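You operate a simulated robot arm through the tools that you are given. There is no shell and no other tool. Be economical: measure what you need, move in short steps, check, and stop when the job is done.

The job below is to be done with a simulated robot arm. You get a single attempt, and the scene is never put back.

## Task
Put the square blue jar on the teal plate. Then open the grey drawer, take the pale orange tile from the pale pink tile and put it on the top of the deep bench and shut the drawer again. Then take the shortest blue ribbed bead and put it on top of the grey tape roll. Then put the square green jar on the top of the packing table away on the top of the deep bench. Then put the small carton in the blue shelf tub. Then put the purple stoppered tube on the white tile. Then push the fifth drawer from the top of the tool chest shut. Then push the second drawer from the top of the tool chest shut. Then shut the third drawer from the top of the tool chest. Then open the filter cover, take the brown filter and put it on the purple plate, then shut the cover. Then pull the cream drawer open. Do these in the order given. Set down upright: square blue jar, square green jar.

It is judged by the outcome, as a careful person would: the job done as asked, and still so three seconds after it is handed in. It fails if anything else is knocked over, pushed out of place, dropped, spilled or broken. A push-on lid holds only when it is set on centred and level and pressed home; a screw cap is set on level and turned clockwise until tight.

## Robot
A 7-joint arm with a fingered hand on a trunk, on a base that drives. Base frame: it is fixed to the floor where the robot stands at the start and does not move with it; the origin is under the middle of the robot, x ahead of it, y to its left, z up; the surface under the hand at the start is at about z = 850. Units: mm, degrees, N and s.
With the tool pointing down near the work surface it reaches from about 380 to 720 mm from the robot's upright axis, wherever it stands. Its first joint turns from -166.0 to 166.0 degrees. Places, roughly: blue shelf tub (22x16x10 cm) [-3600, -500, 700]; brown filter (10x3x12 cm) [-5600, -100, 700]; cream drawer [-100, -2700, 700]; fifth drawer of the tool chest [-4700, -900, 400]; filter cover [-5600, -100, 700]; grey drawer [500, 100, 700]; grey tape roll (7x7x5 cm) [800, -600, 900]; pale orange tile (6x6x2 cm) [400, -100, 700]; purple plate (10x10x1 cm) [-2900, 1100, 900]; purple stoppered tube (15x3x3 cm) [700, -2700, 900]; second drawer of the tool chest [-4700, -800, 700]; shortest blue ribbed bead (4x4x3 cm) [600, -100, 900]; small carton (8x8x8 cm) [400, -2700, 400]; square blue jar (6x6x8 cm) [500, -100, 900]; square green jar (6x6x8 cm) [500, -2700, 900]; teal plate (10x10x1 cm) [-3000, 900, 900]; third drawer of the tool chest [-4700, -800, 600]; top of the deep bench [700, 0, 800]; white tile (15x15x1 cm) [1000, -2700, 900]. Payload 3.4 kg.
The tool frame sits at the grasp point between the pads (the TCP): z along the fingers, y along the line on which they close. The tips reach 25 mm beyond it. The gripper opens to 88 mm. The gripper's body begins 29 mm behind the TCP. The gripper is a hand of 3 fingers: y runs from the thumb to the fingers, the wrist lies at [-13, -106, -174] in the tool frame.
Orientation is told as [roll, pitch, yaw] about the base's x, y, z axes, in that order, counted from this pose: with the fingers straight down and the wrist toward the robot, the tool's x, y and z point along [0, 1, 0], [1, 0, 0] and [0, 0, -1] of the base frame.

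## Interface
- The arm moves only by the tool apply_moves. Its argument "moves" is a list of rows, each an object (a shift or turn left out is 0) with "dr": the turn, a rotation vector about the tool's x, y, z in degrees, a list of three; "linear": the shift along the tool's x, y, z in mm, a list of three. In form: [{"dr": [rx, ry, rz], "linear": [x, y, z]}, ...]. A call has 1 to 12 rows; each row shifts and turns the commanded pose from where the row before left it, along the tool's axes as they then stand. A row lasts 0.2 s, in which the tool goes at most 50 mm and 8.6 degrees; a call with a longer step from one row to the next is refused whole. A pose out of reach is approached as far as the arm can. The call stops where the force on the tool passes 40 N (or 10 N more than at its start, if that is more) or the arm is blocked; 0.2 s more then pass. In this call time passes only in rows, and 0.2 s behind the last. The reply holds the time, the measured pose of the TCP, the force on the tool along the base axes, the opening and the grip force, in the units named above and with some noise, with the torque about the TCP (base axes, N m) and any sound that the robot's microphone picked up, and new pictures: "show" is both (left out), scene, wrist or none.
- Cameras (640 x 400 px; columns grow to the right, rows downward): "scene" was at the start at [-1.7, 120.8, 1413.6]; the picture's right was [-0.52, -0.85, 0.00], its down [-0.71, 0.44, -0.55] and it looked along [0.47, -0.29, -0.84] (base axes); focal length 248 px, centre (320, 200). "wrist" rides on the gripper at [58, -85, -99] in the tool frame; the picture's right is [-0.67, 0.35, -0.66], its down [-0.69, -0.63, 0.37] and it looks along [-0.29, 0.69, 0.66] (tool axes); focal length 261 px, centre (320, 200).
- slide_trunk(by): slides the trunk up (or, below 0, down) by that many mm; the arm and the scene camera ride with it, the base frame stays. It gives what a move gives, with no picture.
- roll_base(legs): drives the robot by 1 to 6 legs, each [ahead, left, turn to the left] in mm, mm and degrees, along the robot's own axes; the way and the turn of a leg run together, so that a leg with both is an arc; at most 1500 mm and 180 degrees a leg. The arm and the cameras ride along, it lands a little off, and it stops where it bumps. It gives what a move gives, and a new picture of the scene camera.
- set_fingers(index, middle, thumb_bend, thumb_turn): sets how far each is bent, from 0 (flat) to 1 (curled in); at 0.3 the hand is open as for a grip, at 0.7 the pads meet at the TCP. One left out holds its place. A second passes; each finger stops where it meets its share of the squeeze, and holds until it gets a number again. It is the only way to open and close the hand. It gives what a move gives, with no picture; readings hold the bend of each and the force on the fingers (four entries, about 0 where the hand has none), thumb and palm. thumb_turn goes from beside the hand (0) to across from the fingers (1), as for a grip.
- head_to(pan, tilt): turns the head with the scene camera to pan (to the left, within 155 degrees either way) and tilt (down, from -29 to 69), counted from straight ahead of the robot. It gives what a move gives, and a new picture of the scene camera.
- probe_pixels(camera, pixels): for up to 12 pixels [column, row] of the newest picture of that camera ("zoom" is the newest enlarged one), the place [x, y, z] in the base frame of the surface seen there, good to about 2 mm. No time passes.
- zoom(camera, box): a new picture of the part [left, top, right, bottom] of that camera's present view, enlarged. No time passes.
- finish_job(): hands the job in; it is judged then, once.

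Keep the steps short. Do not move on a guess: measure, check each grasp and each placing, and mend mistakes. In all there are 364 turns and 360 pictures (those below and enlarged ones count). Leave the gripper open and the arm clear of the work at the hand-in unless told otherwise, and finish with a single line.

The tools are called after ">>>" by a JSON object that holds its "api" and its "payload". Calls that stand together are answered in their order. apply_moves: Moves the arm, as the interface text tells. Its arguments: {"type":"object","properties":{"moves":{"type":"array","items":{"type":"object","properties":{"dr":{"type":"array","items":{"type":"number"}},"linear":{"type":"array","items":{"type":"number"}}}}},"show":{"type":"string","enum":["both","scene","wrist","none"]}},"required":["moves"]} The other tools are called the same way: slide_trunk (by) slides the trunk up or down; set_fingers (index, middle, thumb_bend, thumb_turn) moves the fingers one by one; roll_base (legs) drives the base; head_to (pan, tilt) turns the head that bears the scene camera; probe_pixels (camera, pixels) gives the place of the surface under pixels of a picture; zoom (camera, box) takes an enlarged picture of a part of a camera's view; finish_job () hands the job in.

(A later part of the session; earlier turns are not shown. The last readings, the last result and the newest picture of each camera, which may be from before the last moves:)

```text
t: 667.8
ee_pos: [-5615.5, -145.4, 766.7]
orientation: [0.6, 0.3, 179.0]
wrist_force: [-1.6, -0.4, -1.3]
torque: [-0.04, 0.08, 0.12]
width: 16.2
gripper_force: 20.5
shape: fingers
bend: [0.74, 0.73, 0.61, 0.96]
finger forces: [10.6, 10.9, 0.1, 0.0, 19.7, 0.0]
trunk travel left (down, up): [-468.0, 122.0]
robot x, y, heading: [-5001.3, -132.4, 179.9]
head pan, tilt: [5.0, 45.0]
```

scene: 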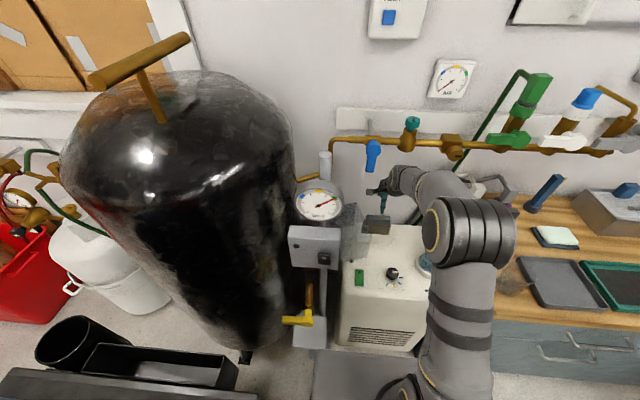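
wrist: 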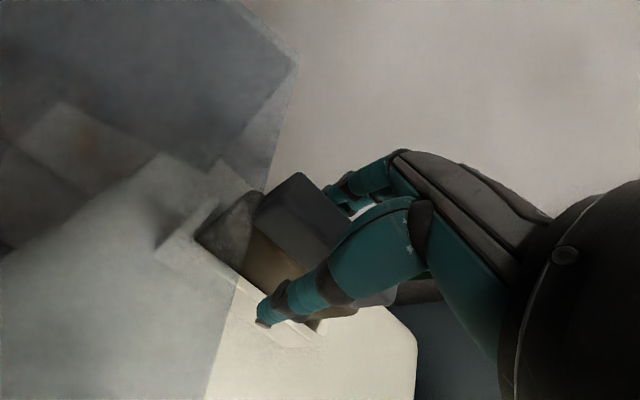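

Gripped at 20 N. Lift straight up slowly.

>>> {"api": "apply_moves", "payload": {"moves": [{"linear": [0, 0, -8]}, {"linear": [0, 0, -12]}, {"linear": [0, 0, -20]}, {"linear": [0, 0, -30]}], "show": "both"}}

```text
t: 668.8
ee_pos: [-5616.7, -142.3, 839.0]
orientation: [0.6, 0.3, 179.2]
wrist_force: [0.4, 0.2, -0.6]
torque: [0.03, -0.03, 0.0]
width: 16.6
gripper_force: 18.5
shape: fingers
bend: [0.74, 0.74, 0.61, 0.94]
finger forces: [10.5, 8.2, 0.1, 0.0, 18.7, 0.1]
trunk travel left (down, up): [-468.0, 122.0]
robot x, y, heading: [-4998.6, -133.6, 180.2]
head pan, tilt: [5.0, 45.0]
```

scene: 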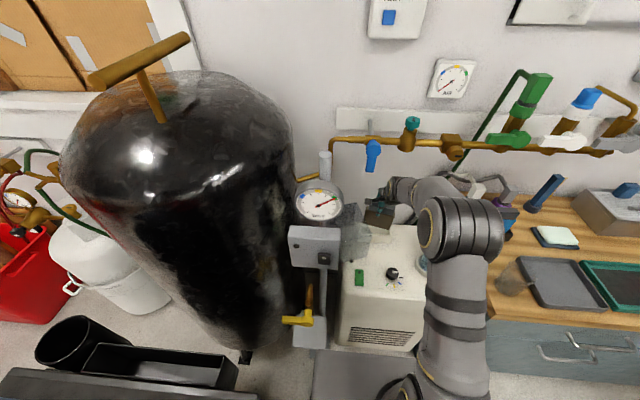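
wrist: 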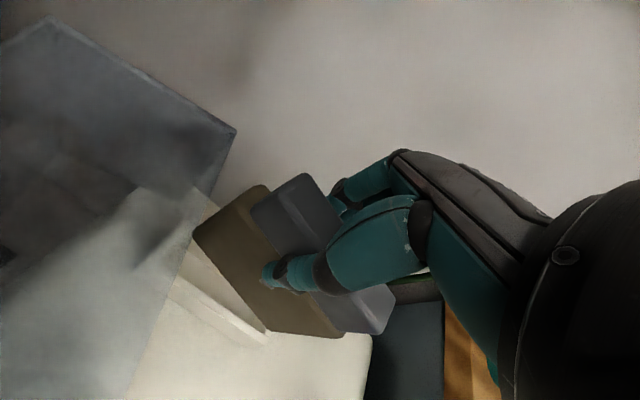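

The filter came free. Raise it clear above the hood.

>>> {"api": "slide_trunk", "payload": {"by": 100}}

>>> {"api": "apply_moves", "payload": {"moves": [{"linear": [-5, -40, -5]}, {"linear": [-10, -45, 0]}, {"linear": [-10, -45, 0]}, {"linear": [0, -40, 0]}], "show": "both"}}

```text
t: 670.2
ee_pos: [-5617.1, -141.3, 939.4]
orientation: [0.7, 0.3, 179.2]
wrist_force: [0.8, 0.1, -1.5]
torque: [-0.02, -0.01, -0.01]
width: 16.2
gripper_force: 18.8
shape: fingers
bend: [0.74, 0.74, 0.61, 0.94]
finger forces: [10.6, 8.2, 0.0, 0.0, 18.7, 0.0]
trunk travel left (down, up): [-568.0, 22.0]
robot x, y, heading: [-5003.2, -135.8, 179.8]
head pan, tilt: [5.0, 45.0]
```

```text
t: 671.2
ee_pos: [-5444.9, -120.0, 942.5]
orientation: [0.6, 0.3, 179.1]
wrist_force: [0.4, -0.1, 0.1]
torque: [0.03, 0.01, 0.02]
width: 16.2
gripper_force: 19.0
shape: fingers
bend: [0.74, 0.74, 0.61, 0.94]
finger forces: [10.5, 8.2, 0.0, 0.0, 18.7, 0.0]
trunk travel left (down, up): [-568.0, 22.0]
robot x, y, heading: [-5001.4, -131.6, 179.8]
head pan, tilt: [5.0, 45.0]
```

scene: 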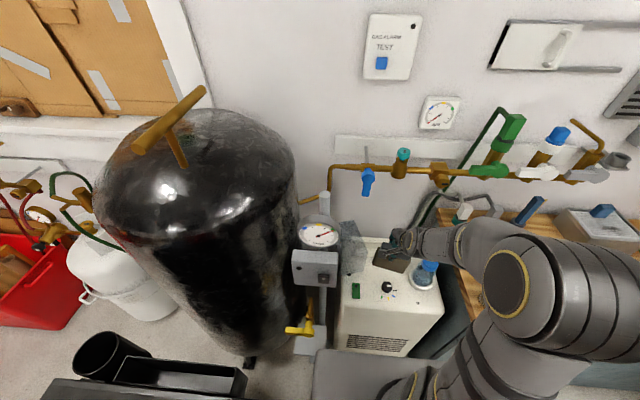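
wrist: 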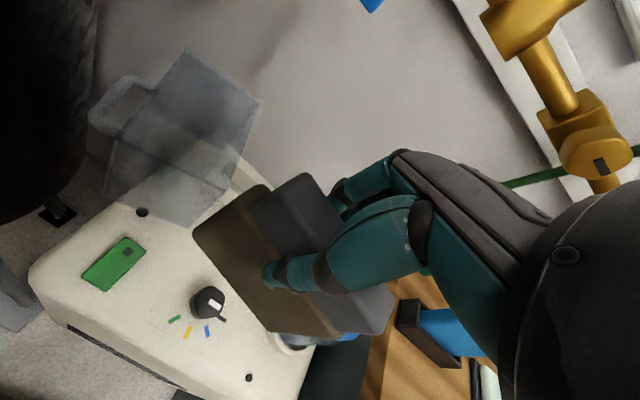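

Filter secured. Drive to the tray with the purple plate.

>>> {"api": "roll_base", "payload": {"legs": [[-450, 0, 0], [0, -340, 0], [-1500, 0, 0], [-100, 0, 0], [0, 0, -90]]}}

>>> {"api": "head_to", "payload": {"pan": 0, "tilt": 45}}

```text
t: 687.3
ee_pos: [-2927.1, 623.0, 942.1]
orientation: [0.6, 0.3, 89.0]
wrist_force: [-0.9, -0.6, -0.8]
torque: [0.01, 0.0, 0.04]
width: 16.1
gripper_force: 18.0
shape: fingers
bend: [0.75, 0.74, 0.61, 0.94]
finger forces: [10.3, 8.0, 0.1, 0.1, 18.1, 0.0]
trunk travel left (down, up): [-568.0, 22.0]
robot x, y, heading: [-2941.9, 179.7, 89.7]
head pan, tilt: [5.0, 45.0]
```

scene: 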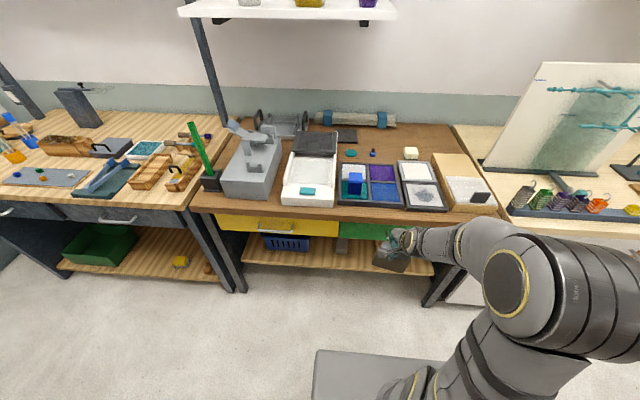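

```text
t: 688.0
ee_pos: [-2927.9, 623.5, 943.6]
orientation: [0.5, 0.3, 88.9]
wrist_force: [-0.4, 0.4, -0.8]
torque: [0.03, -0.01, -0.01]
width: 15.8
gripper_force: 18.4
shape: fingers
bend: [0.75, 0.74, 0.61, 0.94]
finger forces: [10.2, 8.2, 0.0, 0.1, 18.1, 0.1]
trunk travel left (down, up): [-568.0, 22.0]
robot x, y, heading: [-2943.7, 175.4, 89.9]
head pan, tilt: [0.0, 45.0]
```

scene: 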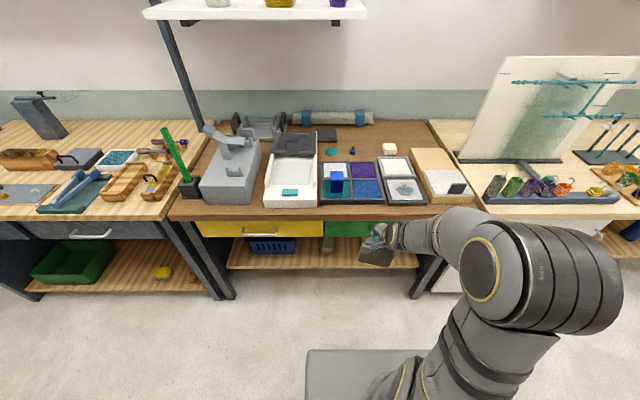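

>>> {"api": "zoom", "payload": {"camera": "scene", "box": [310, 140, 438, 220]}}

>>> {"api": "probe_pixels", "payload": {"camera": "zoom", "pixels": [[205, 118], [310, 118], [212, 180], [325, 180], [262, 150], [190, 190], [350, 270], [135, 175], [205, 75], [390, 80]]}}

>>> {"api": "apply_moves", "payload": {"moves": [{"linear": [0, 0, -40]}, {"linear": [0, 0, -40]}], "show": "none"}}

```text
5.00 times, centred on (374, 180) of scene
```

zoom: 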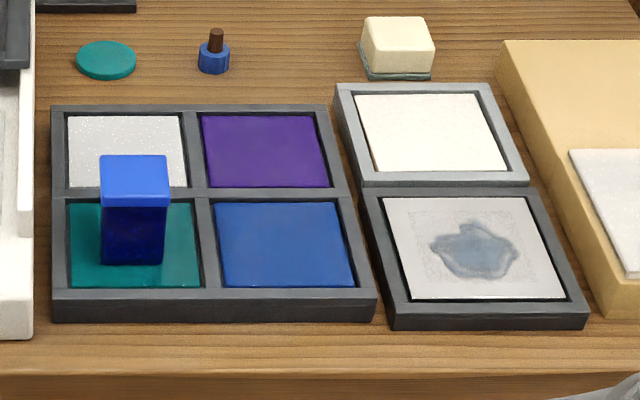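

```text
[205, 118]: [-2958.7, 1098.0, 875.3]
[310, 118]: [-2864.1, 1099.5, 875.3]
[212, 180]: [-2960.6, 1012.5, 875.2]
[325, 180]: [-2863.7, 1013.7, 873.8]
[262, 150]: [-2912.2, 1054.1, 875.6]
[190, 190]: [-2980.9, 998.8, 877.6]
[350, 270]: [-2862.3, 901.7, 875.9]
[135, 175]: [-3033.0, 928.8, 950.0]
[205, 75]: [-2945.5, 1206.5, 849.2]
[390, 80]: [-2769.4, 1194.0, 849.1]
```

```text
t: 688.6
ee_pos: [-2922.0, 622.6, 1020.6]
orientation: [0.7, 0.2, 89.1]
wrist_force: [0.3, -0.4, -0.6]
torque: [0.0, -0.04, 0.0]
width: 15.8
gripper_force: 18.0
shape: fingers
bend: [0.75, 0.74, 0.61, 0.94]
finger forces: [10.4, 8.1, 0.1, 0.0, 18.4, 0.0]
trunk travel left (down, up): [-568.0, 22.0]
robot x, y, heading: [-2943.1, 180.2, 89.5]
head pan, tilt: [0.0, 45.0]
```

Purple plate: x -2960…-2862, y 1011…1100, z 875.5. Filter bottom is ~107 below the TCP. Drive ahead 290 and 9 right.

>>> {"api": "roll_base", "payload": {"legs": [[290, -9, 0]]}}

>>> {"api": "apply_moves", "payload": {"moves": [{"dr": [0, 0, 0.5], "linear": [0, 40, 0]}, {"linear": [0, 40, 0]}, {"linear": [0, 40, 0]}], "show": "both"}}

```text
t: 690.6
ee_pos: [-2911.5, 913.5, 1020.2]
orientation: [0.7, 0.4, 89.0]
wrist_force: [0.9, -0.3, 0.6]
torque: [0.0, 0.0, 0.02]
width: 15.7
gripper_force: 18.7
shape: fingers
bend: [0.75, 0.74, 0.61, 0.94]
finger forces: [10.4, 8.1, 0.1, 0.1, 18.4, 0.0]
trunk travel left (down, up): [-568.0, 22.0]
robot x, y, heading: [-2932.0, 464.1, 89.6]
head pan, tilt: [0.0, 45.0]
```

scene: 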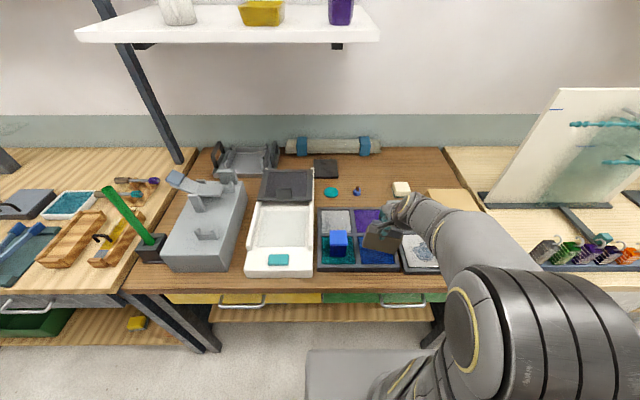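

```text
t: 691.4
ee_pos: [-2907.6, 1034.8, 1019.5]
orientation: [0.6, 0.4, 88.4]
wrist_force: [-0.1, -0.6, -0.7]
torque: [-0.01, -0.03, -0.03]
width: 15.9
gripper_force: 19.0
shape: fingers
bend: [0.75, 0.74, 0.61, 0.94]
finger forces: [10.4, 8.1, 0.1, 0.0, 18.3, 0.0]
trunk travel left (down, up): [-568.0, 22.0]
robot x, y, heading: [-2934.0, 466.3, 89.8]
head pan, tilt: [0.0, 45.0]
```

scene: 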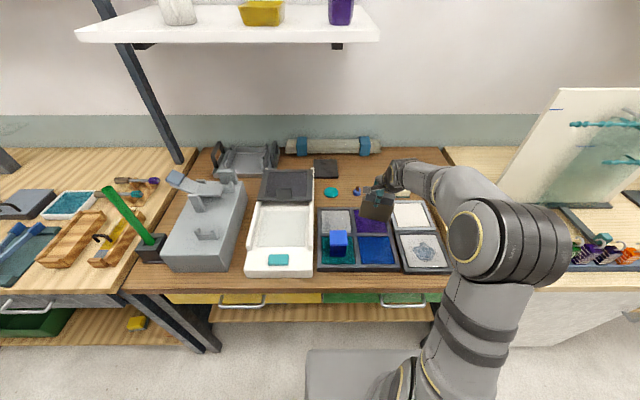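
wrist: 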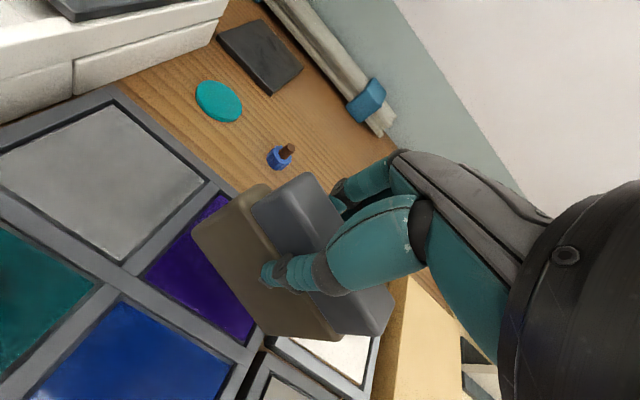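

>>> {"api": "probe_pixels", "payload": {"camera": "wrist", "pixels": [[258, 192], [200, 232], [266, 328], [336, 336], [230, 260], [300, 185], [385, 300], [375, 328]]}}

```text
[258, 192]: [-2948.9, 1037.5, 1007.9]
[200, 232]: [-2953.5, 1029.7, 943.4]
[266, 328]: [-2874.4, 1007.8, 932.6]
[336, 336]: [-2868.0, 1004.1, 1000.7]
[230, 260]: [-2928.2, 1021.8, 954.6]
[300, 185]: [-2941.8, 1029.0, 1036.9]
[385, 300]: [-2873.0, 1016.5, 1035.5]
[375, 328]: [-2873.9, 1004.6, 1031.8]
```

>>> {"api": "zoom", "payload": {"camera": "wrist", "box": [180, 170, 400, 350]}}

>>> {"api": "probe_pixels", "payload": {"camera": "zoom", "pixels": [[60, 120], [120, 100], [170, 70], [100, 200], [200, 330], [280, 350], [230, 270], [150, 180], [340, 350], [400, 360], [230, 330], [300, 60]]}}

```text
2.22 times, centred on (290, 260) of wrist
```

zoom: 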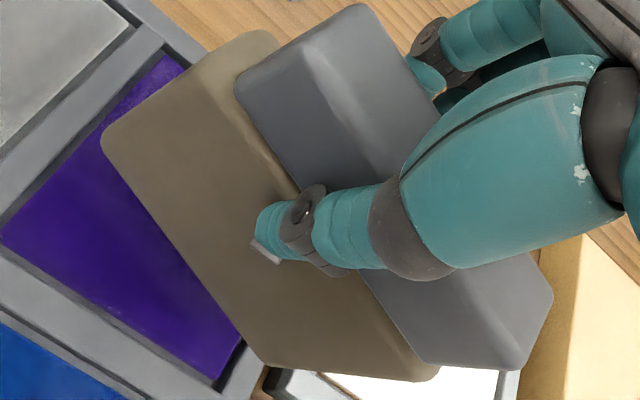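

```text
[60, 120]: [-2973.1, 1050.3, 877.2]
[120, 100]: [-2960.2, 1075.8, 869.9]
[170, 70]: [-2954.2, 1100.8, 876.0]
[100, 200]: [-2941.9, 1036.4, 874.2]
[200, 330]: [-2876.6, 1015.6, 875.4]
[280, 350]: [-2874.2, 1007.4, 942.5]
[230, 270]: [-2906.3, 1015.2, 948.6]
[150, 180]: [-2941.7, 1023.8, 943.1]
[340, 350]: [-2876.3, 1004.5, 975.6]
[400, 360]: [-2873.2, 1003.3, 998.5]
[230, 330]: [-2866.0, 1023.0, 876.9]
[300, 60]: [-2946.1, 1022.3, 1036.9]
```

The filter is skewed ~13.6° in yaw and leans ~4°. I rotate the hand to square it to the plate.

>>> {"api": "apply_moves", "payload": {"moves": [{"dr": [0, 0, -7]}, {"dr": [0, 0, -6.6]}, {"dr": [4, 0, 0], "linear": [0, 27, 0]}], "show": "wrist"}}

>>> {"api": "zoom", "payload": {"camera": "wrist", "box": [140, 170, 400, 370]}}

```text
t: 692.2
ee_pos: [-2912.4, 1058.4, 1018.3]
orientation: [0.7, 4.2, 102.2]
wrist_force: [-0.5, 0.3, -0.6]
torque: [-0.03, 0.0, -0.03]
width: 16.1
gripper_force: 18.0
shape: fingers
bend: [0.75, 0.75, 0.61, 0.94]
finger forces: [10.5, 8.0, 0.0, 0.0, 18.6, 0.1]
trunk travel left (down, up): [-568.0, 22.0]
robot x, y, heading: [-2936.6, 463.4, 89.7]
head pan, tilt: [0.0, 45.0]
```

wrist: 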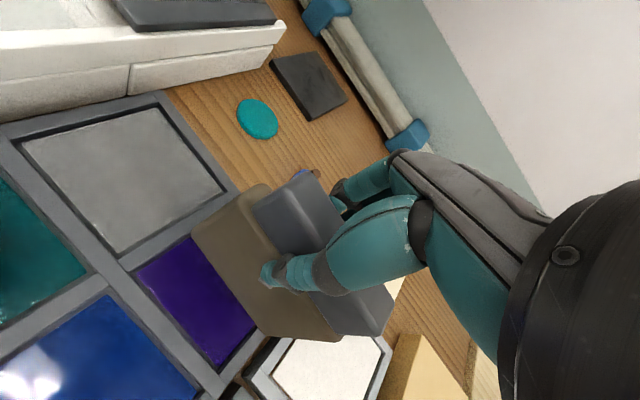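

```text
2.00 times, centred on (270, 270) of wrist
```

zoom: 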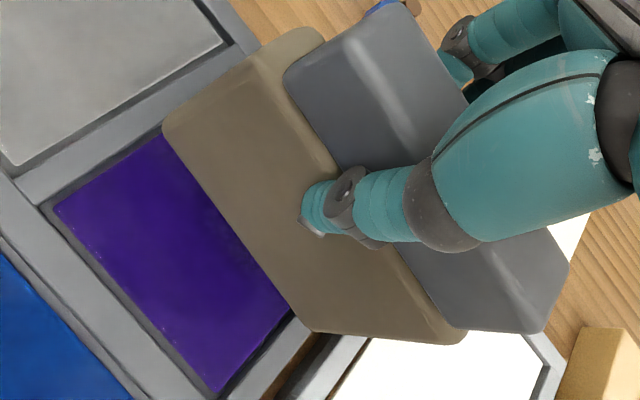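

>>> {"api": "probe_pixels", "payload": {"camera": "zoom", "pixels": [[180, 130], [200, 160], [240, 200], [280, 250], [310, 310], [400, 320], [440, 330], [250, 80], [300, 50], [330, 300], [350, 250], [230, 110]]}}

```text
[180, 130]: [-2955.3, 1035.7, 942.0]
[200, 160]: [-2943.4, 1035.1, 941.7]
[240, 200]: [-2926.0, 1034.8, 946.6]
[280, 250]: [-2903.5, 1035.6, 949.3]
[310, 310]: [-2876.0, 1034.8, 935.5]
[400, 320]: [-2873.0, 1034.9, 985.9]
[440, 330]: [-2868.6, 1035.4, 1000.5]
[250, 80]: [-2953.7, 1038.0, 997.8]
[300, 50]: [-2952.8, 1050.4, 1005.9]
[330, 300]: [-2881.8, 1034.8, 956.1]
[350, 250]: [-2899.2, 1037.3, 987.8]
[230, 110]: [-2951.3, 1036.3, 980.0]
```

The filter is now square and vertical. Shift 7 mm forward and lower in steps.

>>> {"api": "apply_moves", "payload": {"moves": [{"linear": [-1.5, 7, 0]}, {"linear": [0, 1.5, 20]}, {"linear": [0, 1, 15]}, {"linear": [0, 0.4, 6]}], "show": "wrist"}}

>>> {"api": "zoom", "payload": {"camera": "wrist", "box": [140, 170, 400, 370]}}

```text
t: 693.2
ee_pos: [-2912.6, 1066.1, 979.3]
orientation: [0.8, 4.2, 102.1]
wrist_force: [-0.6, 0.5, 0.0]
torque: [-0.05, -0.01, 0.02]
width: 15.8
gripper_force: 18.4
shape: fingers
bend: [0.75, 0.75, 0.61, 0.94]
finger forces: [10.6, 8.0, 0.0, 0.1, 18.6, 0.1]
trunk travel left (down, up): [-568.0, 22.0]
robot x, y, heading: [-2930.3, 464.3, 89.6]
head pan, tilt: [0.0, 45.0]
```

wrist: 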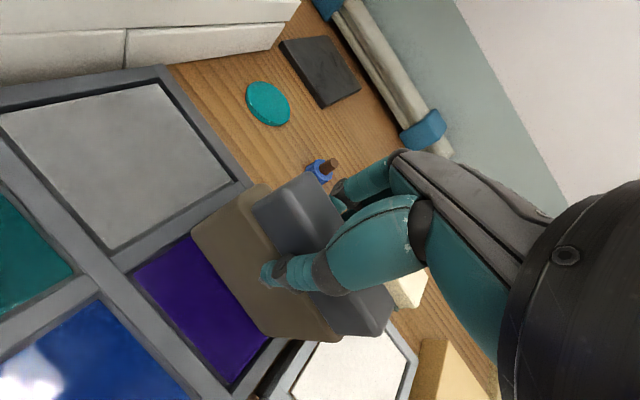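

```text
2.00 times, centred on (270, 270) of wrist
```

zoom: 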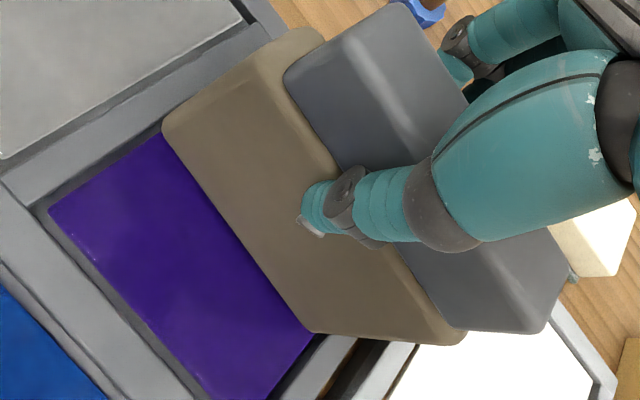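

>>> {"api": "apply_moves", "payload": {"moves": [{"linear": [0, 0.3, 4]}, {"linear": [0, 0.3, 4]}, {"linear": [0, 0.2, 3]}, {"linear": [0, 0.2, 3]}], "show": "none"}}

```text
t: 694.2
ee_pos: [-2915.1, 1065.7, 969.4]
orientation: [0.5, 3.6, 102.0]
wrist_force: [-0.6, 3.1, 32.7]
torque: [-0.06, 0.08, 0.05]
width: 16.1
gripper_force: 26.8
shape: fingers
bend: [0.76, 0.76, 0.61, 0.93]
finger forces: [13.5, 13.0, 0.0, 0.1, 26.6, 0.1]
trunk travel left (down, up): [-568.0, 22.0]
robot x, y, heading: [-2930.5, 464.9, 89.9]
head pan, tilt: [0.0, 45.0]
```

Firm contact. Ease off 2 mm, look, then release gradually.

>>> {"api": "apply_moves", "payload": {"moves": [{"linear": [0, 0, -2]}], "show": "wrist"}}

>>> {"api": "zoom", "payload": {"camera": "wrist", "box": [140, 170, 400, 370]}}

>>> {"api": "probe_pixels", "payload": {"camera": "zoom", "pixels": [[200, 150], [310, 310], [260, 100], [400, 320], [240, 210], [340, 240], [150, 250]]}}

```text
t: 694.6
ee_pos: [-2915.6, 1064.5, 969.5]
orientation: [0.6, 3.9, 102.1]
wrist_force: [-0.6, 4.6, 28.4]
torque: [0.13, 0.05, 0.01]
width: 16.0
gripper_force: 27.8
shape: fingers
bend: [0.76, 0.76, 0.61, 0.93]
finger forces: [15.0, 13.2, 0.0, 0.0, 26.7, 0.1]
trunk travel left (down, up): [-568.0, 22.0]
robot x, y, heading: [-2934.6, 467.5, 89.6]
head pan, tilt: [0.0, 45.0]
```

wrist: 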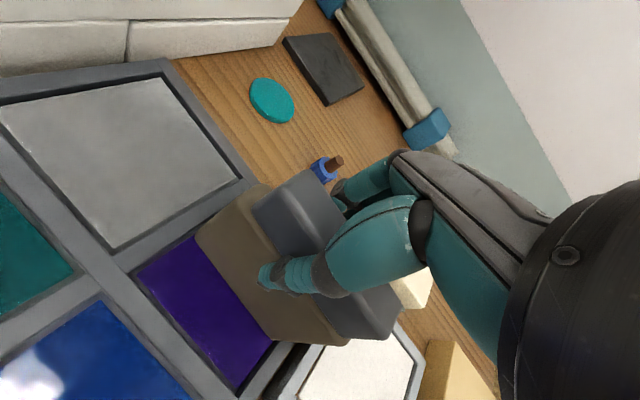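

```text
2.00 times, centred on (270, 270) of wrist
```

zoom: 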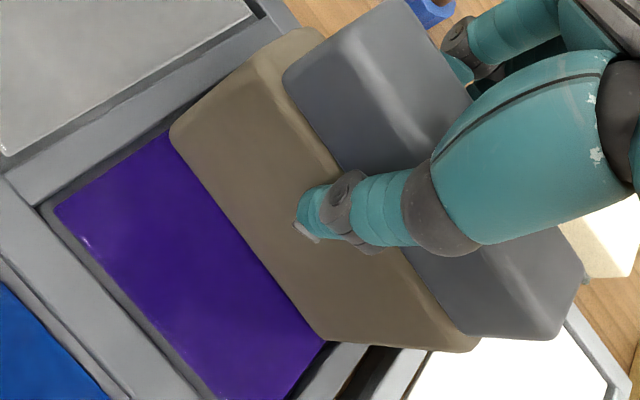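

```text
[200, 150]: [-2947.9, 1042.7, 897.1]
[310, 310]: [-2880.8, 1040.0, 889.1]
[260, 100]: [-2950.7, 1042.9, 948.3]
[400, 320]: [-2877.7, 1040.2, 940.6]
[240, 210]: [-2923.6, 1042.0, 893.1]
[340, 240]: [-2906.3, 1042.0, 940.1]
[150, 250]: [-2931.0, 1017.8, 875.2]
```

>>> {"api": "apply_moves", "payload": {"moves": [{"linear": [0, 0, -2]}], "show": "none"}}

>>> {"api": "set_fingers", "payload": {"index": 0.68, "middle": 0.68, "thumb_bend": 0.56}}

>>> {"api": "set_fingers", "payload": {"index": 0.52, "middle": 0.52, "thumb_bend": 0.45}}

>>> {"api": "zoom", "payload": {"camera": "wrist", "box": [140, 170, 400, 370]}}

```text
t: 695.0
ee_pos: [-2915.2, 1064.0, 969.9]
orientation: [0.7, 4.2, 102.0]
wrist_force: [-0.7, 4.6, 18.9]
torque: [0.23, -0.04, 0.0]
width: 15.9
gripper_force: 26.2
shape: fingers
bend: [0.76, 0.76, 0.61, 0.93]
finger forces: [14.8, 12.5, 0.0, 0.0, 24.8, 0.1]
trunk travel left (down, up): [-568.0, 22.0]
robot x, y, heading: [-2935.5, 469.5, 89.5]
head pan, tilt: [0.0, 45.0]
```

```text
t: 696.0
ee_pos: [-2915.4, 1067.1, 968.4]
orientation: [0.7, 4.2, 102.1]
wrist_force: [-0.1, -0.7, -0.2]
torque: [0.02, 0.04, -0.03]
width: 20.2
gripper_force: 1.6
shape: fingers
bend: [0.66, 0.68, 0.54, 0.97]
finger forces: [1.2, 0.2, 0.1, 0.0, 1.5, 0.0]
trunk travel left (down, up): [-568.0, 22.0]
robot x, y, heading: [-2932.4, 465.4, 89.8]
head pan, tilt: [0.0, 45.0]
```

```text
t: 697.0
ee_pos: [-2915.1, 1065.9, 969.7]
orientation: [0.8, 4.2, 102.1]
wrist_force: [-0.4, -0.1, -0.6]
torque: [0.0, -0.02, 0.0]
width: 44.4
gripper_force: 0.0
shape: fingers
bend: [0.52, 0.52, 0.45, 0.97]
finger forces: [0.0, 0.0, 0.1, 0.0, 0.0, 0.0]
trunk travel left (down, up): [-568.0, 22.0]
robot x, y, heading: [-2930.0, 467.1, 89.5]
head pan, tilt: [0.0, 45.0]
```

```text
2.00 times, centred on (270, 270) of wrist
```

zoom: 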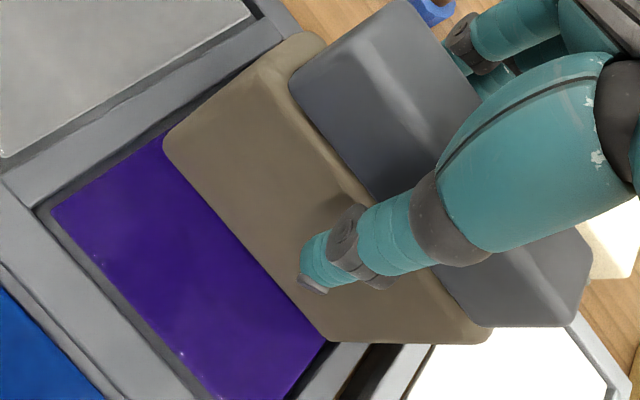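

The filter stands by itself. Rise straight up and retreat.

>>> {"api": "apply_moves", "payload": {"moves": [{"linear": [0, 0.7, -10]}, {"linear": [0, 1.5, -20]}, {"linear": [0, 2, -30]}, {"linear": [0, 2, -35]}, {"linear": [0, -45, 0]}, {"linear": [0, -45, 0]}, {"linear": [0, -45, 0]}], "show": "both"}}

>>> {"api": "zoom", "payload": {"camera": "scene", "box": [290, 160, 450, 290]}}

```text
t: 698.6
ee_pos: [-2888.9, 946.4, 1073.8]
orientation: [0.7, 4.1, 102.1]
wrist_force: [-0.8, -0.1, -0.1]
torque: [-0.01, -0.05, -0.01]
width: 44.6
gripper_force: 0.0
shape: fingers
bend: [0.52, 0.52, 0.45, 0.97]
finger forces: [0.0, 0.0, 0.1, 0.1, 0.0, 0.0]
trunk travel left (down, up): [-568.0, 22.0]
robot x, y, heading: [-2932.5, 464.3, 89.7]
head pan, tilt: [0.0, 45.0]
```

scene: 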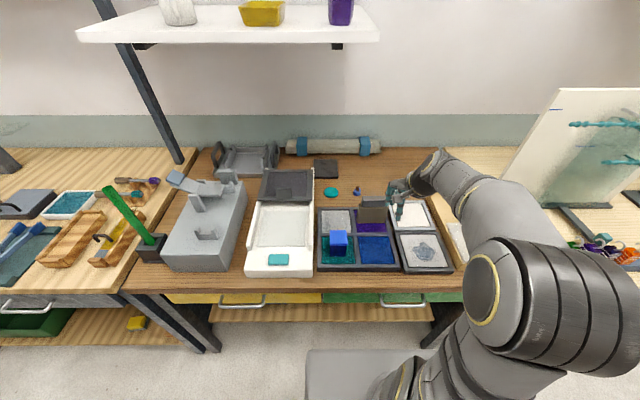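
wrist: 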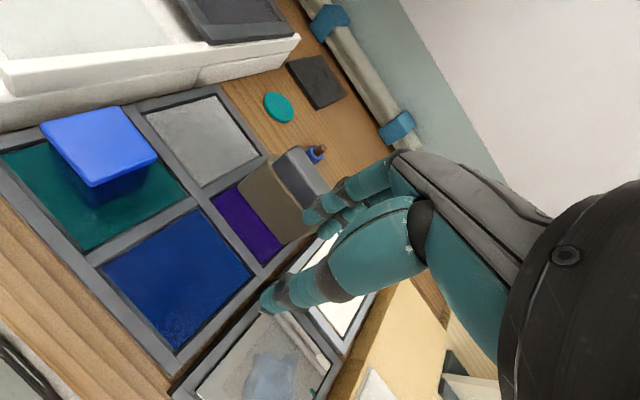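

```text
3.08 times, centred on (370, 225) of scene
```

zoom: 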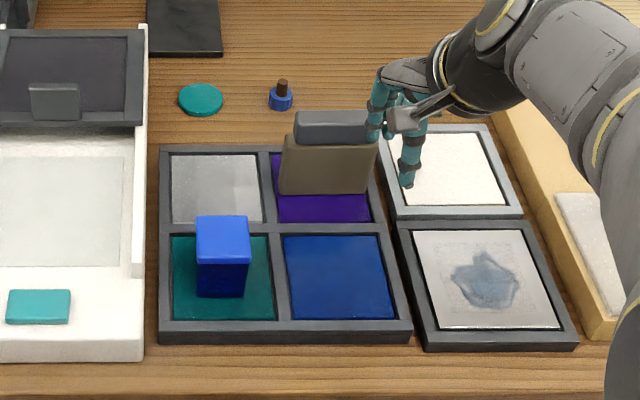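

The filter stands on the purple plate. Now return to shut the cover.

>>> {"api": "roll_base", "payload": {"legs": [[-285, 0, 0], [0, 0, 90], [1500, 0, 0]]}}

>>> {"api": "roll_base", "payload": {"legs": [[300, 310, 0], [230, 0, 0]]}}

>>> {"api": "head_to", "payload": {"pan": 5, "tilt": 42}}

```text
t: 711.4
ee_pos: [-4924.9, 313.0, 1072.7]
orientation: [0.7, 4.2, -170.5]
wrist_force: [0.6, -0.3, 0.5]
torque: [0.02, 0.02, 0.0]
width: 44.4
gripper_force: 0.1
shape: fingers
bend: [0.52, 0.52, 0.45, 0.97]
finger forces: [0.0, 0.0, 0.1, 0.1, 0.0, 0.0]
trunk travel left (down, up): [-568.0, 22.0]
robot x, y, heading: [-4445.6, 245.5, 177.1]
head pan, tilt: [0.0, 45.0]
```

scene: 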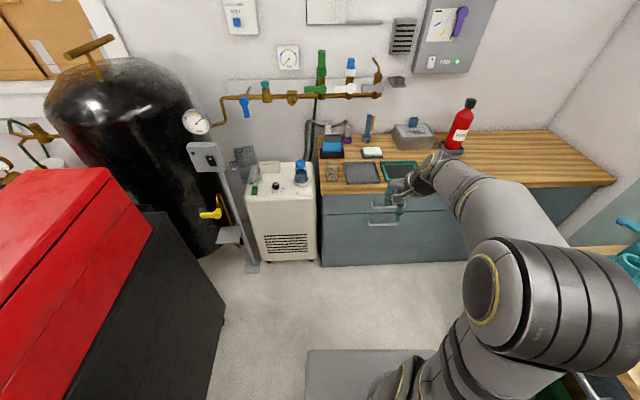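

```text
t: 715.4
ee_pos: [-5478.0, 23.3, 1072.5]
orientation: [0.7, 4.2, -170.3]
wrist_force: [-0.1, -0.2, -0.7]
torque: [0.0, 0.0, 0.01]
width: 44.2
gripper_force: 0.1
shape: fingers
bend: [0.52, 0.52, 0.45, 0.97]
finger forces: [0.1, 0.0, 0.1, 0.0, 0.0, 0.0]
trunk travel left (down, up): [-568.0, 22.0]
robot x, y, heading: [-4997.2, -37.9, 177.4]
head pan, tilt: [0.0, 45.0]
```

scene: 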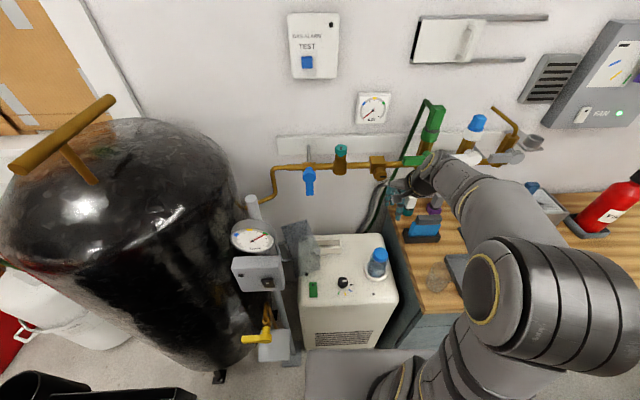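

```text
t: 716.0
ee_pos: [-5475.8, 24.6, 1073.4]
orientation: [0.7, 4.3, -170.3]
wrist_force: [0.5, 0.8, 0.0]
torque: [0.0, 0.02, 0.01]
width: 44.7
gripper_force: 0.2
shape: fingers
bend: [0.52, 0.52, 0.45, 0.97]
finger forces: [0.0, 0.1, 0.0, 0.0, 0.0, 0.0]
trunk travel left (down, up): [-568.0, 22.0]
robot x, y, heading: [-4996.0, -39.7, 177.2]
head pan, tilt: [5.0, 42.0]
```

scene: 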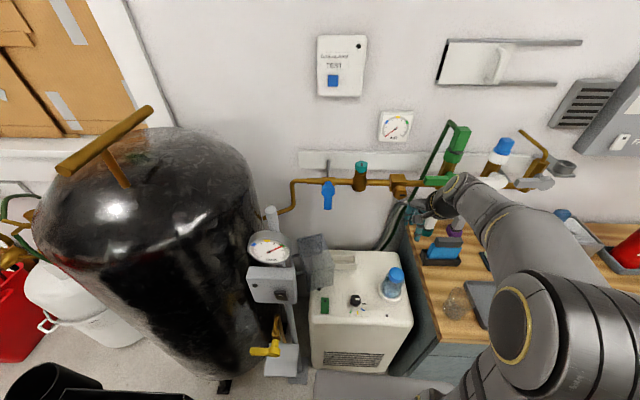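

Make a fist, level the hand, and look at the hood with the wrist camera.

>>> {"api": "set_fingers", "payload": {"index": 0.7, "middle": 0.7, "thumb_bend": 0.7}}

>>> {"api": "apply_moves", "payload": {"moves": [{"dr": [-4.2, 0, 0], "linear": [40, 0, 0]}, {"linear": [45, 0, 0]}, {"linear": [40, 0, 20]}, {"linear": [0, 0, 40]}], "show": "wrist"}}

>>> {"api": "zoom", "payload": {"camera": "wrist", "box": [60, 40, 360, 280]}}

```text
t: 717.0
ee_pos: [-5476.8, 23.5, 1072.7]
orientation: [0.6, 4.2, -170.4]
wrist_force: [-0.4, -0.2, 0.7]
torque: [0.0, -0.01, 0.01]
width: 0.1
gripper_force: 0.0
shape: fingers
bend: [0.7, 0.7, 0.7, 0.97]
finger forces: [0.0, 0.0, 0.0, 0.0, 0.0, 0.0]
trunk travel left (down, up): [-568.0, 22.0]
robot x, y, heading: [-4997.0, -42.2, 177.2]
head pan, tilt: [5.0, 42.0]
```

```text
t: 718.0
ee_pos: [-5456.8, -101.6, 1011.7]
orientation: [0.8, -0.2, -170.5]
wrist_force: [0.9, 0.1, 0.3]
torque: [-0.04, 0.03, -0.03]
width: 0.1
gripper_force: 0.0
shape: fingers
bend: [0.7, 0.7, 0.7, 0.97]
finger forces: [0.0, 0.0, 0.0, 0.0, 0.1, 0.1]
trunk travel left (down, up): [-568.0, 22.0]
robot x, y, heading: [-4995.8, -38.6, 177.5]
head pan, tilt: [5.0, 42.0]
```

wrist: 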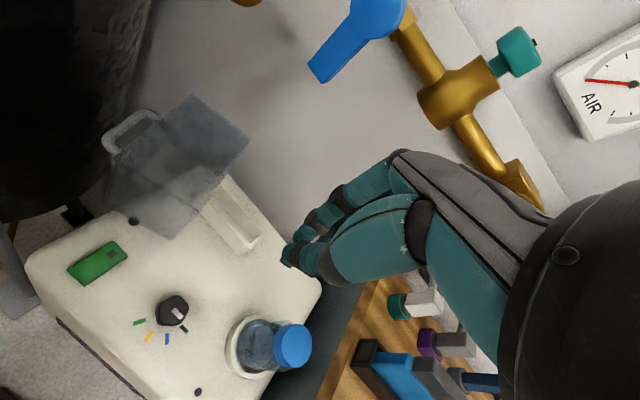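

```text
1.67 times, centred on (210, 160) of wrist
```

zoom: 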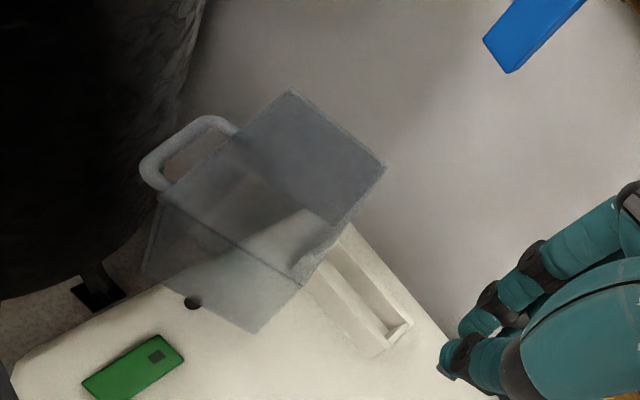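

>>> {"api": "probe_pixels", "payload": {"camera": "zoom", "pixels": [[292, 95], [380, 168], [300, 280], [165, 195], [255, 328], [145, 275], [190, 120], [230, 125], [155, 180], [250, 200], [330, 200]]}}

```text
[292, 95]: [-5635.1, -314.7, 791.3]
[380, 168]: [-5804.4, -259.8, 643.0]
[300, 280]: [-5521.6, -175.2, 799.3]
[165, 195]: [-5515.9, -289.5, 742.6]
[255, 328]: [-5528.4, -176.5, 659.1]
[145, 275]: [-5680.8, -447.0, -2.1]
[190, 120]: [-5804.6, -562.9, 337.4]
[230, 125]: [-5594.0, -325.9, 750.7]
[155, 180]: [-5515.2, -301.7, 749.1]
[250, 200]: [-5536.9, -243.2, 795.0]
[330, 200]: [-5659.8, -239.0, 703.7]
```

The cover is at ~74°. I'll press the fist lightly on its top near the outer corner and drag it round closed by friction. Move over (-5539,-195).

>>> {"api": "apply_moves", "payload": {"moves": [{"linear": [26, 32, 0]}, {"linear": [26, 32, 0]}, {"linear": [26, 32, 0]}, {"linear": [0, 0, 45]}, {"linear": [0, 0, 45]}, {"linear": [0, 0, 45]}, {"linear": [0, 0, 30]}], "show": "wrist"}}

```text
t: 719.6
ee_pos: [-5536.6, -195.8, 855.0]
orientation: [0.7, -0.1, -170.4]
wrist_force: [-0.1, 0.3, 0.5]
torque: [0.0, 0.04, 0.0]
width: 0.0
gripper_force: 0.1
shape: fingers
bend: [0.7, 0.7, 0.7, 0.97]
finger forces: [0.1, 0.1, 0.0, 0.1, 0.0, 0.1]
trunk travel left (down, up): [-568.0, 22.0]
robot x, y, heading: [-4996.9, -39.1, 177.4]
head pan, tilt: [5.0, 42.0]
```

wrist: 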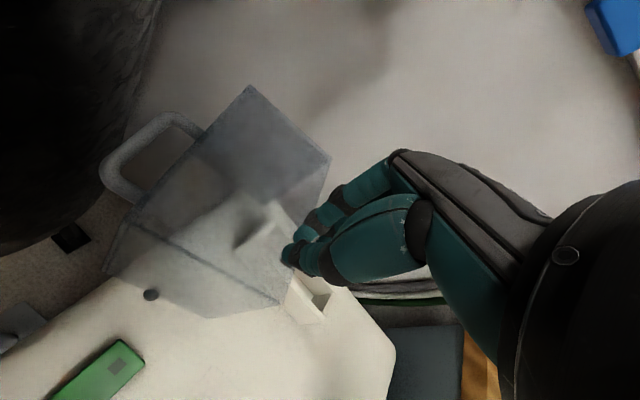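

>>> {"api": "apply_moves", "payload": {"moves": [{"linear": [0, 0, 12]}, {"linear": [0, 0, 8]}, {"linear": [0, 0, 4]}, {"linear": [0, 0, 3]}, {"linear": [0, 0, 2]}], "show": "none"}}

```text
t: 720.8
ee_pos: [-5536.7, -196.2, 826.2]
orientation: [0.8, -0.3, -170.4]
wrist_force: [2.4, 0.1, 21.2]
torque: [-0.1, -0.22, 0.03]
width: 0.4
gripper_force: 9.9
shape: fingers
bend: [0.7, 0.7, 0.7, 0.97]
finger forces: [2.3, 1.2, 0.0, 0.1, 17.3, 0.0]
trunk travel left (down, up): [-568.0, 22.0]
robot x, y, heading: [-5002.1, -37.9, 177.1]
head pan, tilt: [5.0, 42.0]
```

Pressing 21 N. Drag along the arc.

>>> {"api": "apply_moves", "payload": {"moves": [{"linear": [-11.7, 1.4, 0]}, {"linear": [-11.7, 1.4, 0]}, {"linear": [-11.7, 1.4, 0]}, {"linear": [-10.6, 4.6, 0]}, {"linear": [-10.6, 4.6, 0]}, {"linear": [-10.6, 4.6, 0]}], "show": "wrist"}}

```text
t: 721.9
ee_pos: [-5555.4, -150.6, 826.4]
orientation: [0.8, -0.7, -170.3]
wrist_force: [3.7, 2.8, 22.2]
torque: [-0.08, -0.35, 0.08]
width: 0.0
gripper_force: 11.5
shape: fingers
bend: [0.7, 0.7, 0.7, 0.98]
finger forces: [0.1, 0.0, 0.0, 0.0, 22.8, 0.0]
trunk travel left (down, up): [-568.0, 22.0]
robot x, y, heading: [-4997.1, -38.5, 177.2]
head pan, tilt: [5.0, 42.0]
stopped in row 5: the force on the tool passed its limit at 42 N (the readings are from after the stop); the commanded pose is now the measured one
```

wrist: 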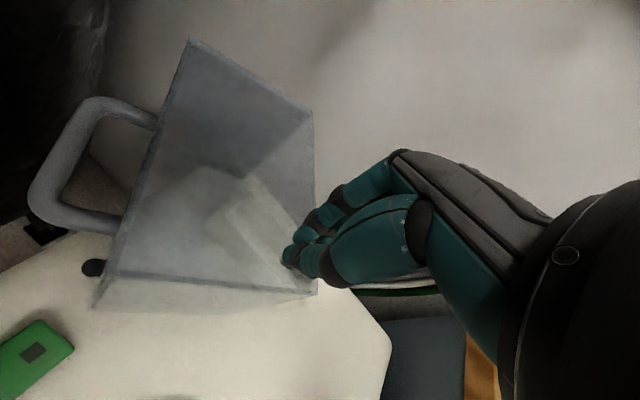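

It follows. Ease the press 1 mm and continue.

>>> {"api": "apply_moves", "payload": {"moves": [{"linear": [-10, 5, -1]}, {"linear": [-10, 5, 0]}, {"linear": [-9, 7, 0]}, {"linear": [-9, 7, 0]}, {"linear": [-9, 7, 0]}, {"linear": [-8, 8, 0]}], "show": "wrist"}}

```text
t: 723.3
ee_pos: [-5601.4, -102.0, 825.3]
orientation: [0.6, -0.3, -170.5]
wrist_force: [1.0, 1.2, 20.7]
torque: [-0.12, -0.17, 0.07]
width: 0.0
gripper_force: 11.6
shape: fingers
bend: [0.7, 0.7, 0.71, 0.99]
finger forces: [5.3, 1.5, 0.0, 0.0, 15.3, 0.1]
trunk travel left (down, up): [-568.0, 22.0]
robot x, y, heading: [-5000.5, -37.7, 177.3]
head pan, tilt: [5.0, 42.0]
```

wrist: 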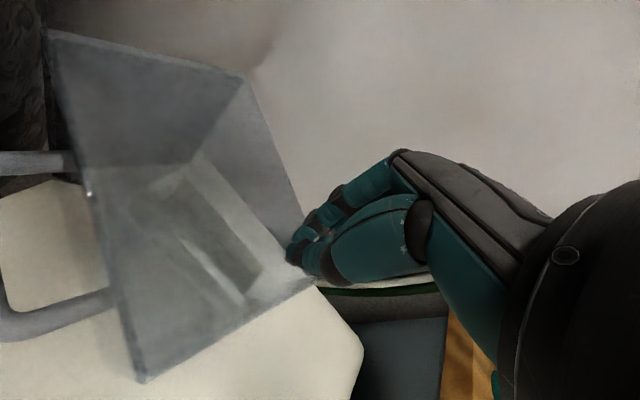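

>>> {"api": "apply_moves", "payload": {"moves": [{"linear": [-7, 9, 0]}, {"linear": [-6, 9, 0]}, {"linear": [-5, 9, 0]}, {"linear": [-4, 9, 0]}], "show": "wrist"}}

>>> {"api": "zoom", "payload": {"camera": "scene", "box": [270, 200, 430, 330]}}

```text
t: 724.3
ee_pos: [-5642.3, -86.9, 825.9]
orientation: [0.7, -0.3, -170.3]
wrist_force: [0.1, 1.5, 25.9]
torque: [-0.08, -0.09, 0.07]
width: 0.2
gripper_force: 14.0
shape: fingers
bend: [0.7, 0.7, 0.71, 0.99]
finger forces: [7.1, 2.9, 0.0, 0.0, 17.4, 0.1]
trunk travel left (down, up): [-568.0, 22.0]
robot x, y, heading: [-4998.7, -42.9, 177.2]
head pan, tilt: [5.0, 42.0]
```

wrist: 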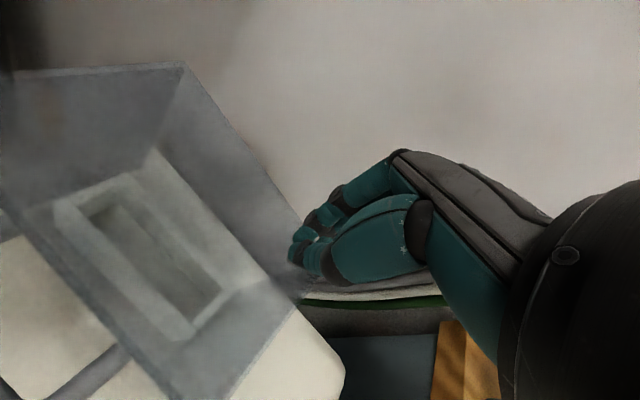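

```text
3.08 times, centred on (350, 265) of scene
```

zoom: 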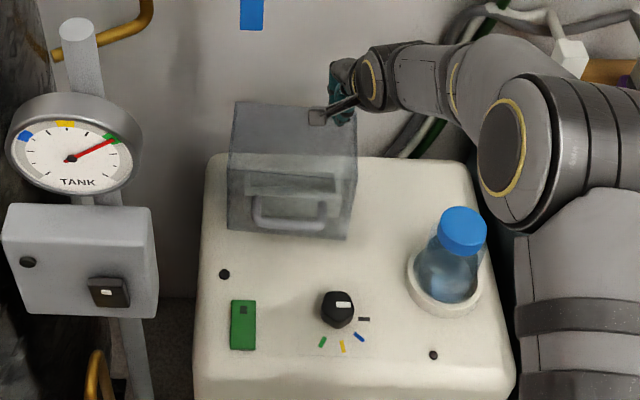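

Nearly closed. Lift off, and measure the remaining angle.

>>> {"api": "apply_moves", "payload": {"moves": [{"linear": [0, 0, -20]}, {"linear": [0, 0, -40]}, {"linear": [-10, -45, 0]}, {"linear": [-10, -45, 0]}, {"linear": [0, -45, 0]}, {"linear": [0, -45, 0]}], "show": "wrist"}}

>>> {"api": "zoom", "payload": {"camera": "wrist", "box": [60, 40, 360, 280]}}

```text
t: 725.7
ee_pos: [-5465.7, -34.8, 881.9]
orientation: [0.7, -0.2, -170.4]
wrist_force: [-0.5, 0.5, 0.3]
torque: [0.02, 0.04, -0.01]
width: 0.0
gripper_force: 0.1
shape: fingers
bend: [0.7, 0.7, 0.7, 0.98]
finger forces: [0.0, 0.0, 0.0, 0.0, 0.1, 0.0]
trunk travel left (down, up): [-568.0, 22.0]
robot x, y, heading: [-4998.0, -40.8, 177.3]
head pan, tilt: [5.0, 42.0]
```

wrist: 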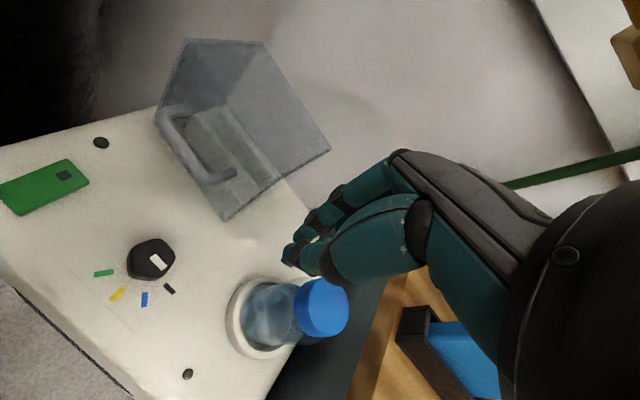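

```text
1.67 times, centred on (210, 160) of wrist
```

zoom: 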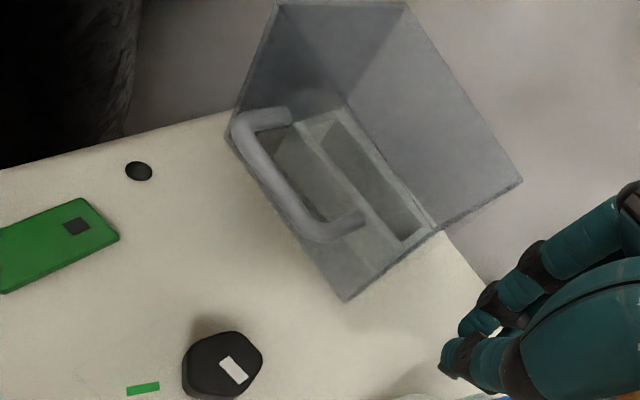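

>>> {"api": "probe_pixels", "payload": {"camera": "zoom", "pixels": [[245, 125], [265, 175], [310, 230], [350, 218], [515, 182], [345, 295], [235, 140], [430, 232]]}}

```text
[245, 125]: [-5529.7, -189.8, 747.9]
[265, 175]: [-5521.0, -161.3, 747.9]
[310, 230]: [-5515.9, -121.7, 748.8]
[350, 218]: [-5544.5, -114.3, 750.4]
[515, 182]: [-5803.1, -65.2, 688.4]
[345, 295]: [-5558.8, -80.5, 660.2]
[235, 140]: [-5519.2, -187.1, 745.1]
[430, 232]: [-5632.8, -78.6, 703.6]
```

4.6° remain. I'll push the handle bar inward with the fist: move to (-5470,-125), down to z≈752, then forward.

>>> {"api": "apply_moves", "payload": {"moves": [{"linear": [44, 5, 0]}, {"linear": [44, 5, 0]}, {"linear": [0, 0, 45]}, {"linear": [0, 0, 45]}, {"linear": [0, 0, 38]}], "show": "wrist"}}

```text
t: 726.9
ee_pos: [-5462.0, -122.1, 754.3]
orientation: [0.7, -0.3, -170.4]
wrist_force: [0.1, -0.7, -1.0]
torque: [-0.02, -0.05, 0.0]
width: 0.0
gripper_force: 0.0
shape: fingers
bend: [0.7, 0.7, 0.7, 0.98]
finger forces: [0.0, 0.1, 0.0, 0.0, 0.0, 0.0]
trunk travel left (down, up): [-568.0, 22.0]
robot x, y, heading: [-4999.2, -38.8, 177.5]
head pan, tilt: [5.0, 42.0]
```

wrist: 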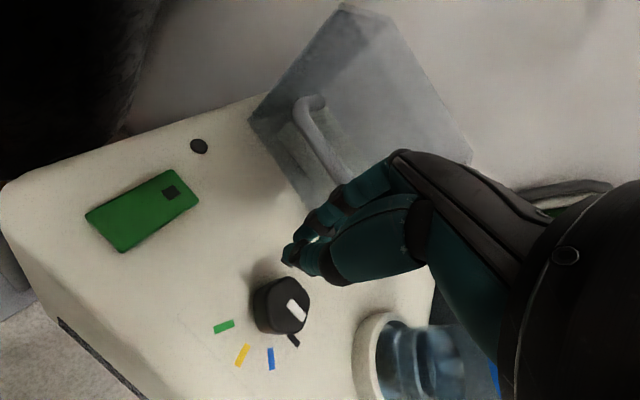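

>>> {"api": "apply_moves", "payload": {"moves": [{"linear": [-1.3, 8, 0]}, {"linear": [-1.3, 8, 0]}, {"linear": [-1.3, 8, 0]}, {"linear": [-1, 6, 0]}, {"linear": [-1, 6, 0]}, {"linear": [-0.8, 5, 0]}, {"linear": [-0.8, 5, 0]}, {"linear": [-0.8, 5, 0]}, {"linear": [-0.8, 5, 0]}], "show": "wrist"}}

```text
t: 728.9
ee_pos: [-5516.4, -127.6, 755.3]
orientation: [0.8, -0.1, -170.2]
wrist_force: [28.0, -5.1, 12.1]
torque: [0.02, -0.04, 0.05]
width: 0.0
gripper_force: 14.7
shape: fingers
bend: [0.7, 0.72, 0.68, 0.98]
finger forces: [11.6, 17.9, 0.0, 0.0, 0.1, 0.0]
trunk travel left (down, up): [-568.0, 22.0]
robot x, y, heading: [-5000.1, -40.1, 177.2]
head pan, tilt: [5.0, 42.0]
```

wrist: 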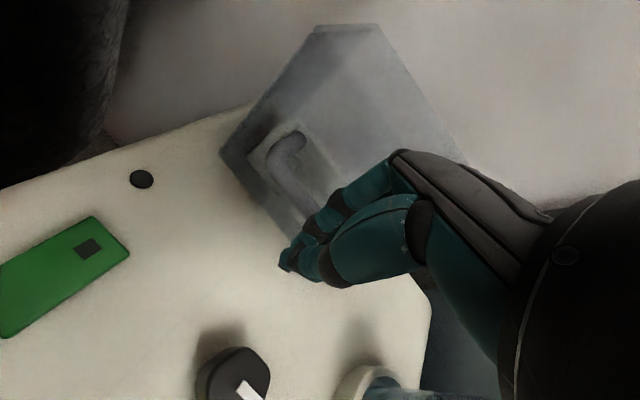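

28 N resistance — likely at its stop. Back off and verify.

>>> {"api": "apply_moves", "payload": {"moves": [{"linear": [0, -20, 0]}, {"linear": [0, -40, 0]}, {"linear": [0, -20, -40]}, {"linear": [0, 0, -45]}, {"linear": [-40, 0, -20]}], "show": "wrist"}}

>>> {"api": "zoom", "payload": {"camera": "wrist", "box": [60, 40, 360, 280]}}

```text
t: 730.1
ee_pos: [-5445.7, -70.7, 860.8]
orientation: [0.7, -0.2, -170.4]
wrist_force: [-0.2, -0.4, -0.2]
torque: [-0.03, -0.02, 0.0]
width: 0.2
gripper_force: 0.0
shape: fingers
bend: [0.7, 0.7, 0.7, 0.98]
finger forces: [0.1, 0.1, 0.0, 0.0, 0.0, 0.1]
trunk travel left (down, up): [-568.0, 22.0]
robot x, y, heading: [-4996.4, -40.6, 177.3]
head pan, tilt: [5.0, 42.0]
```

wrist: 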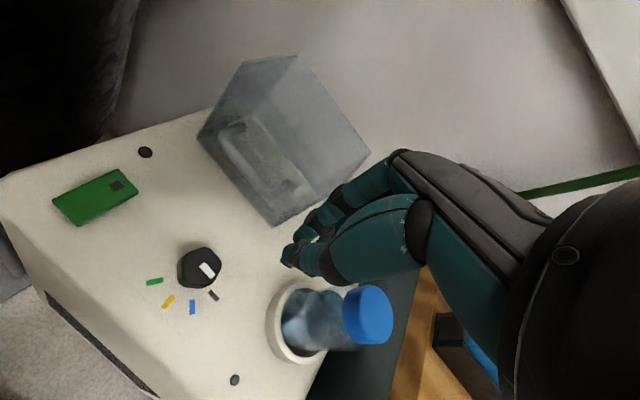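

```text
1.67 times, centred on (210, 160) of wrist
```

zoom: 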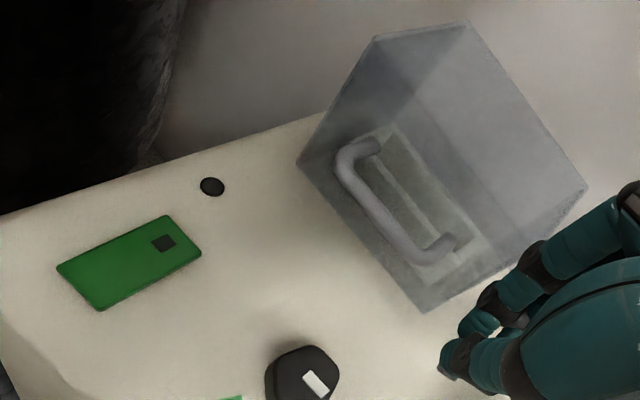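

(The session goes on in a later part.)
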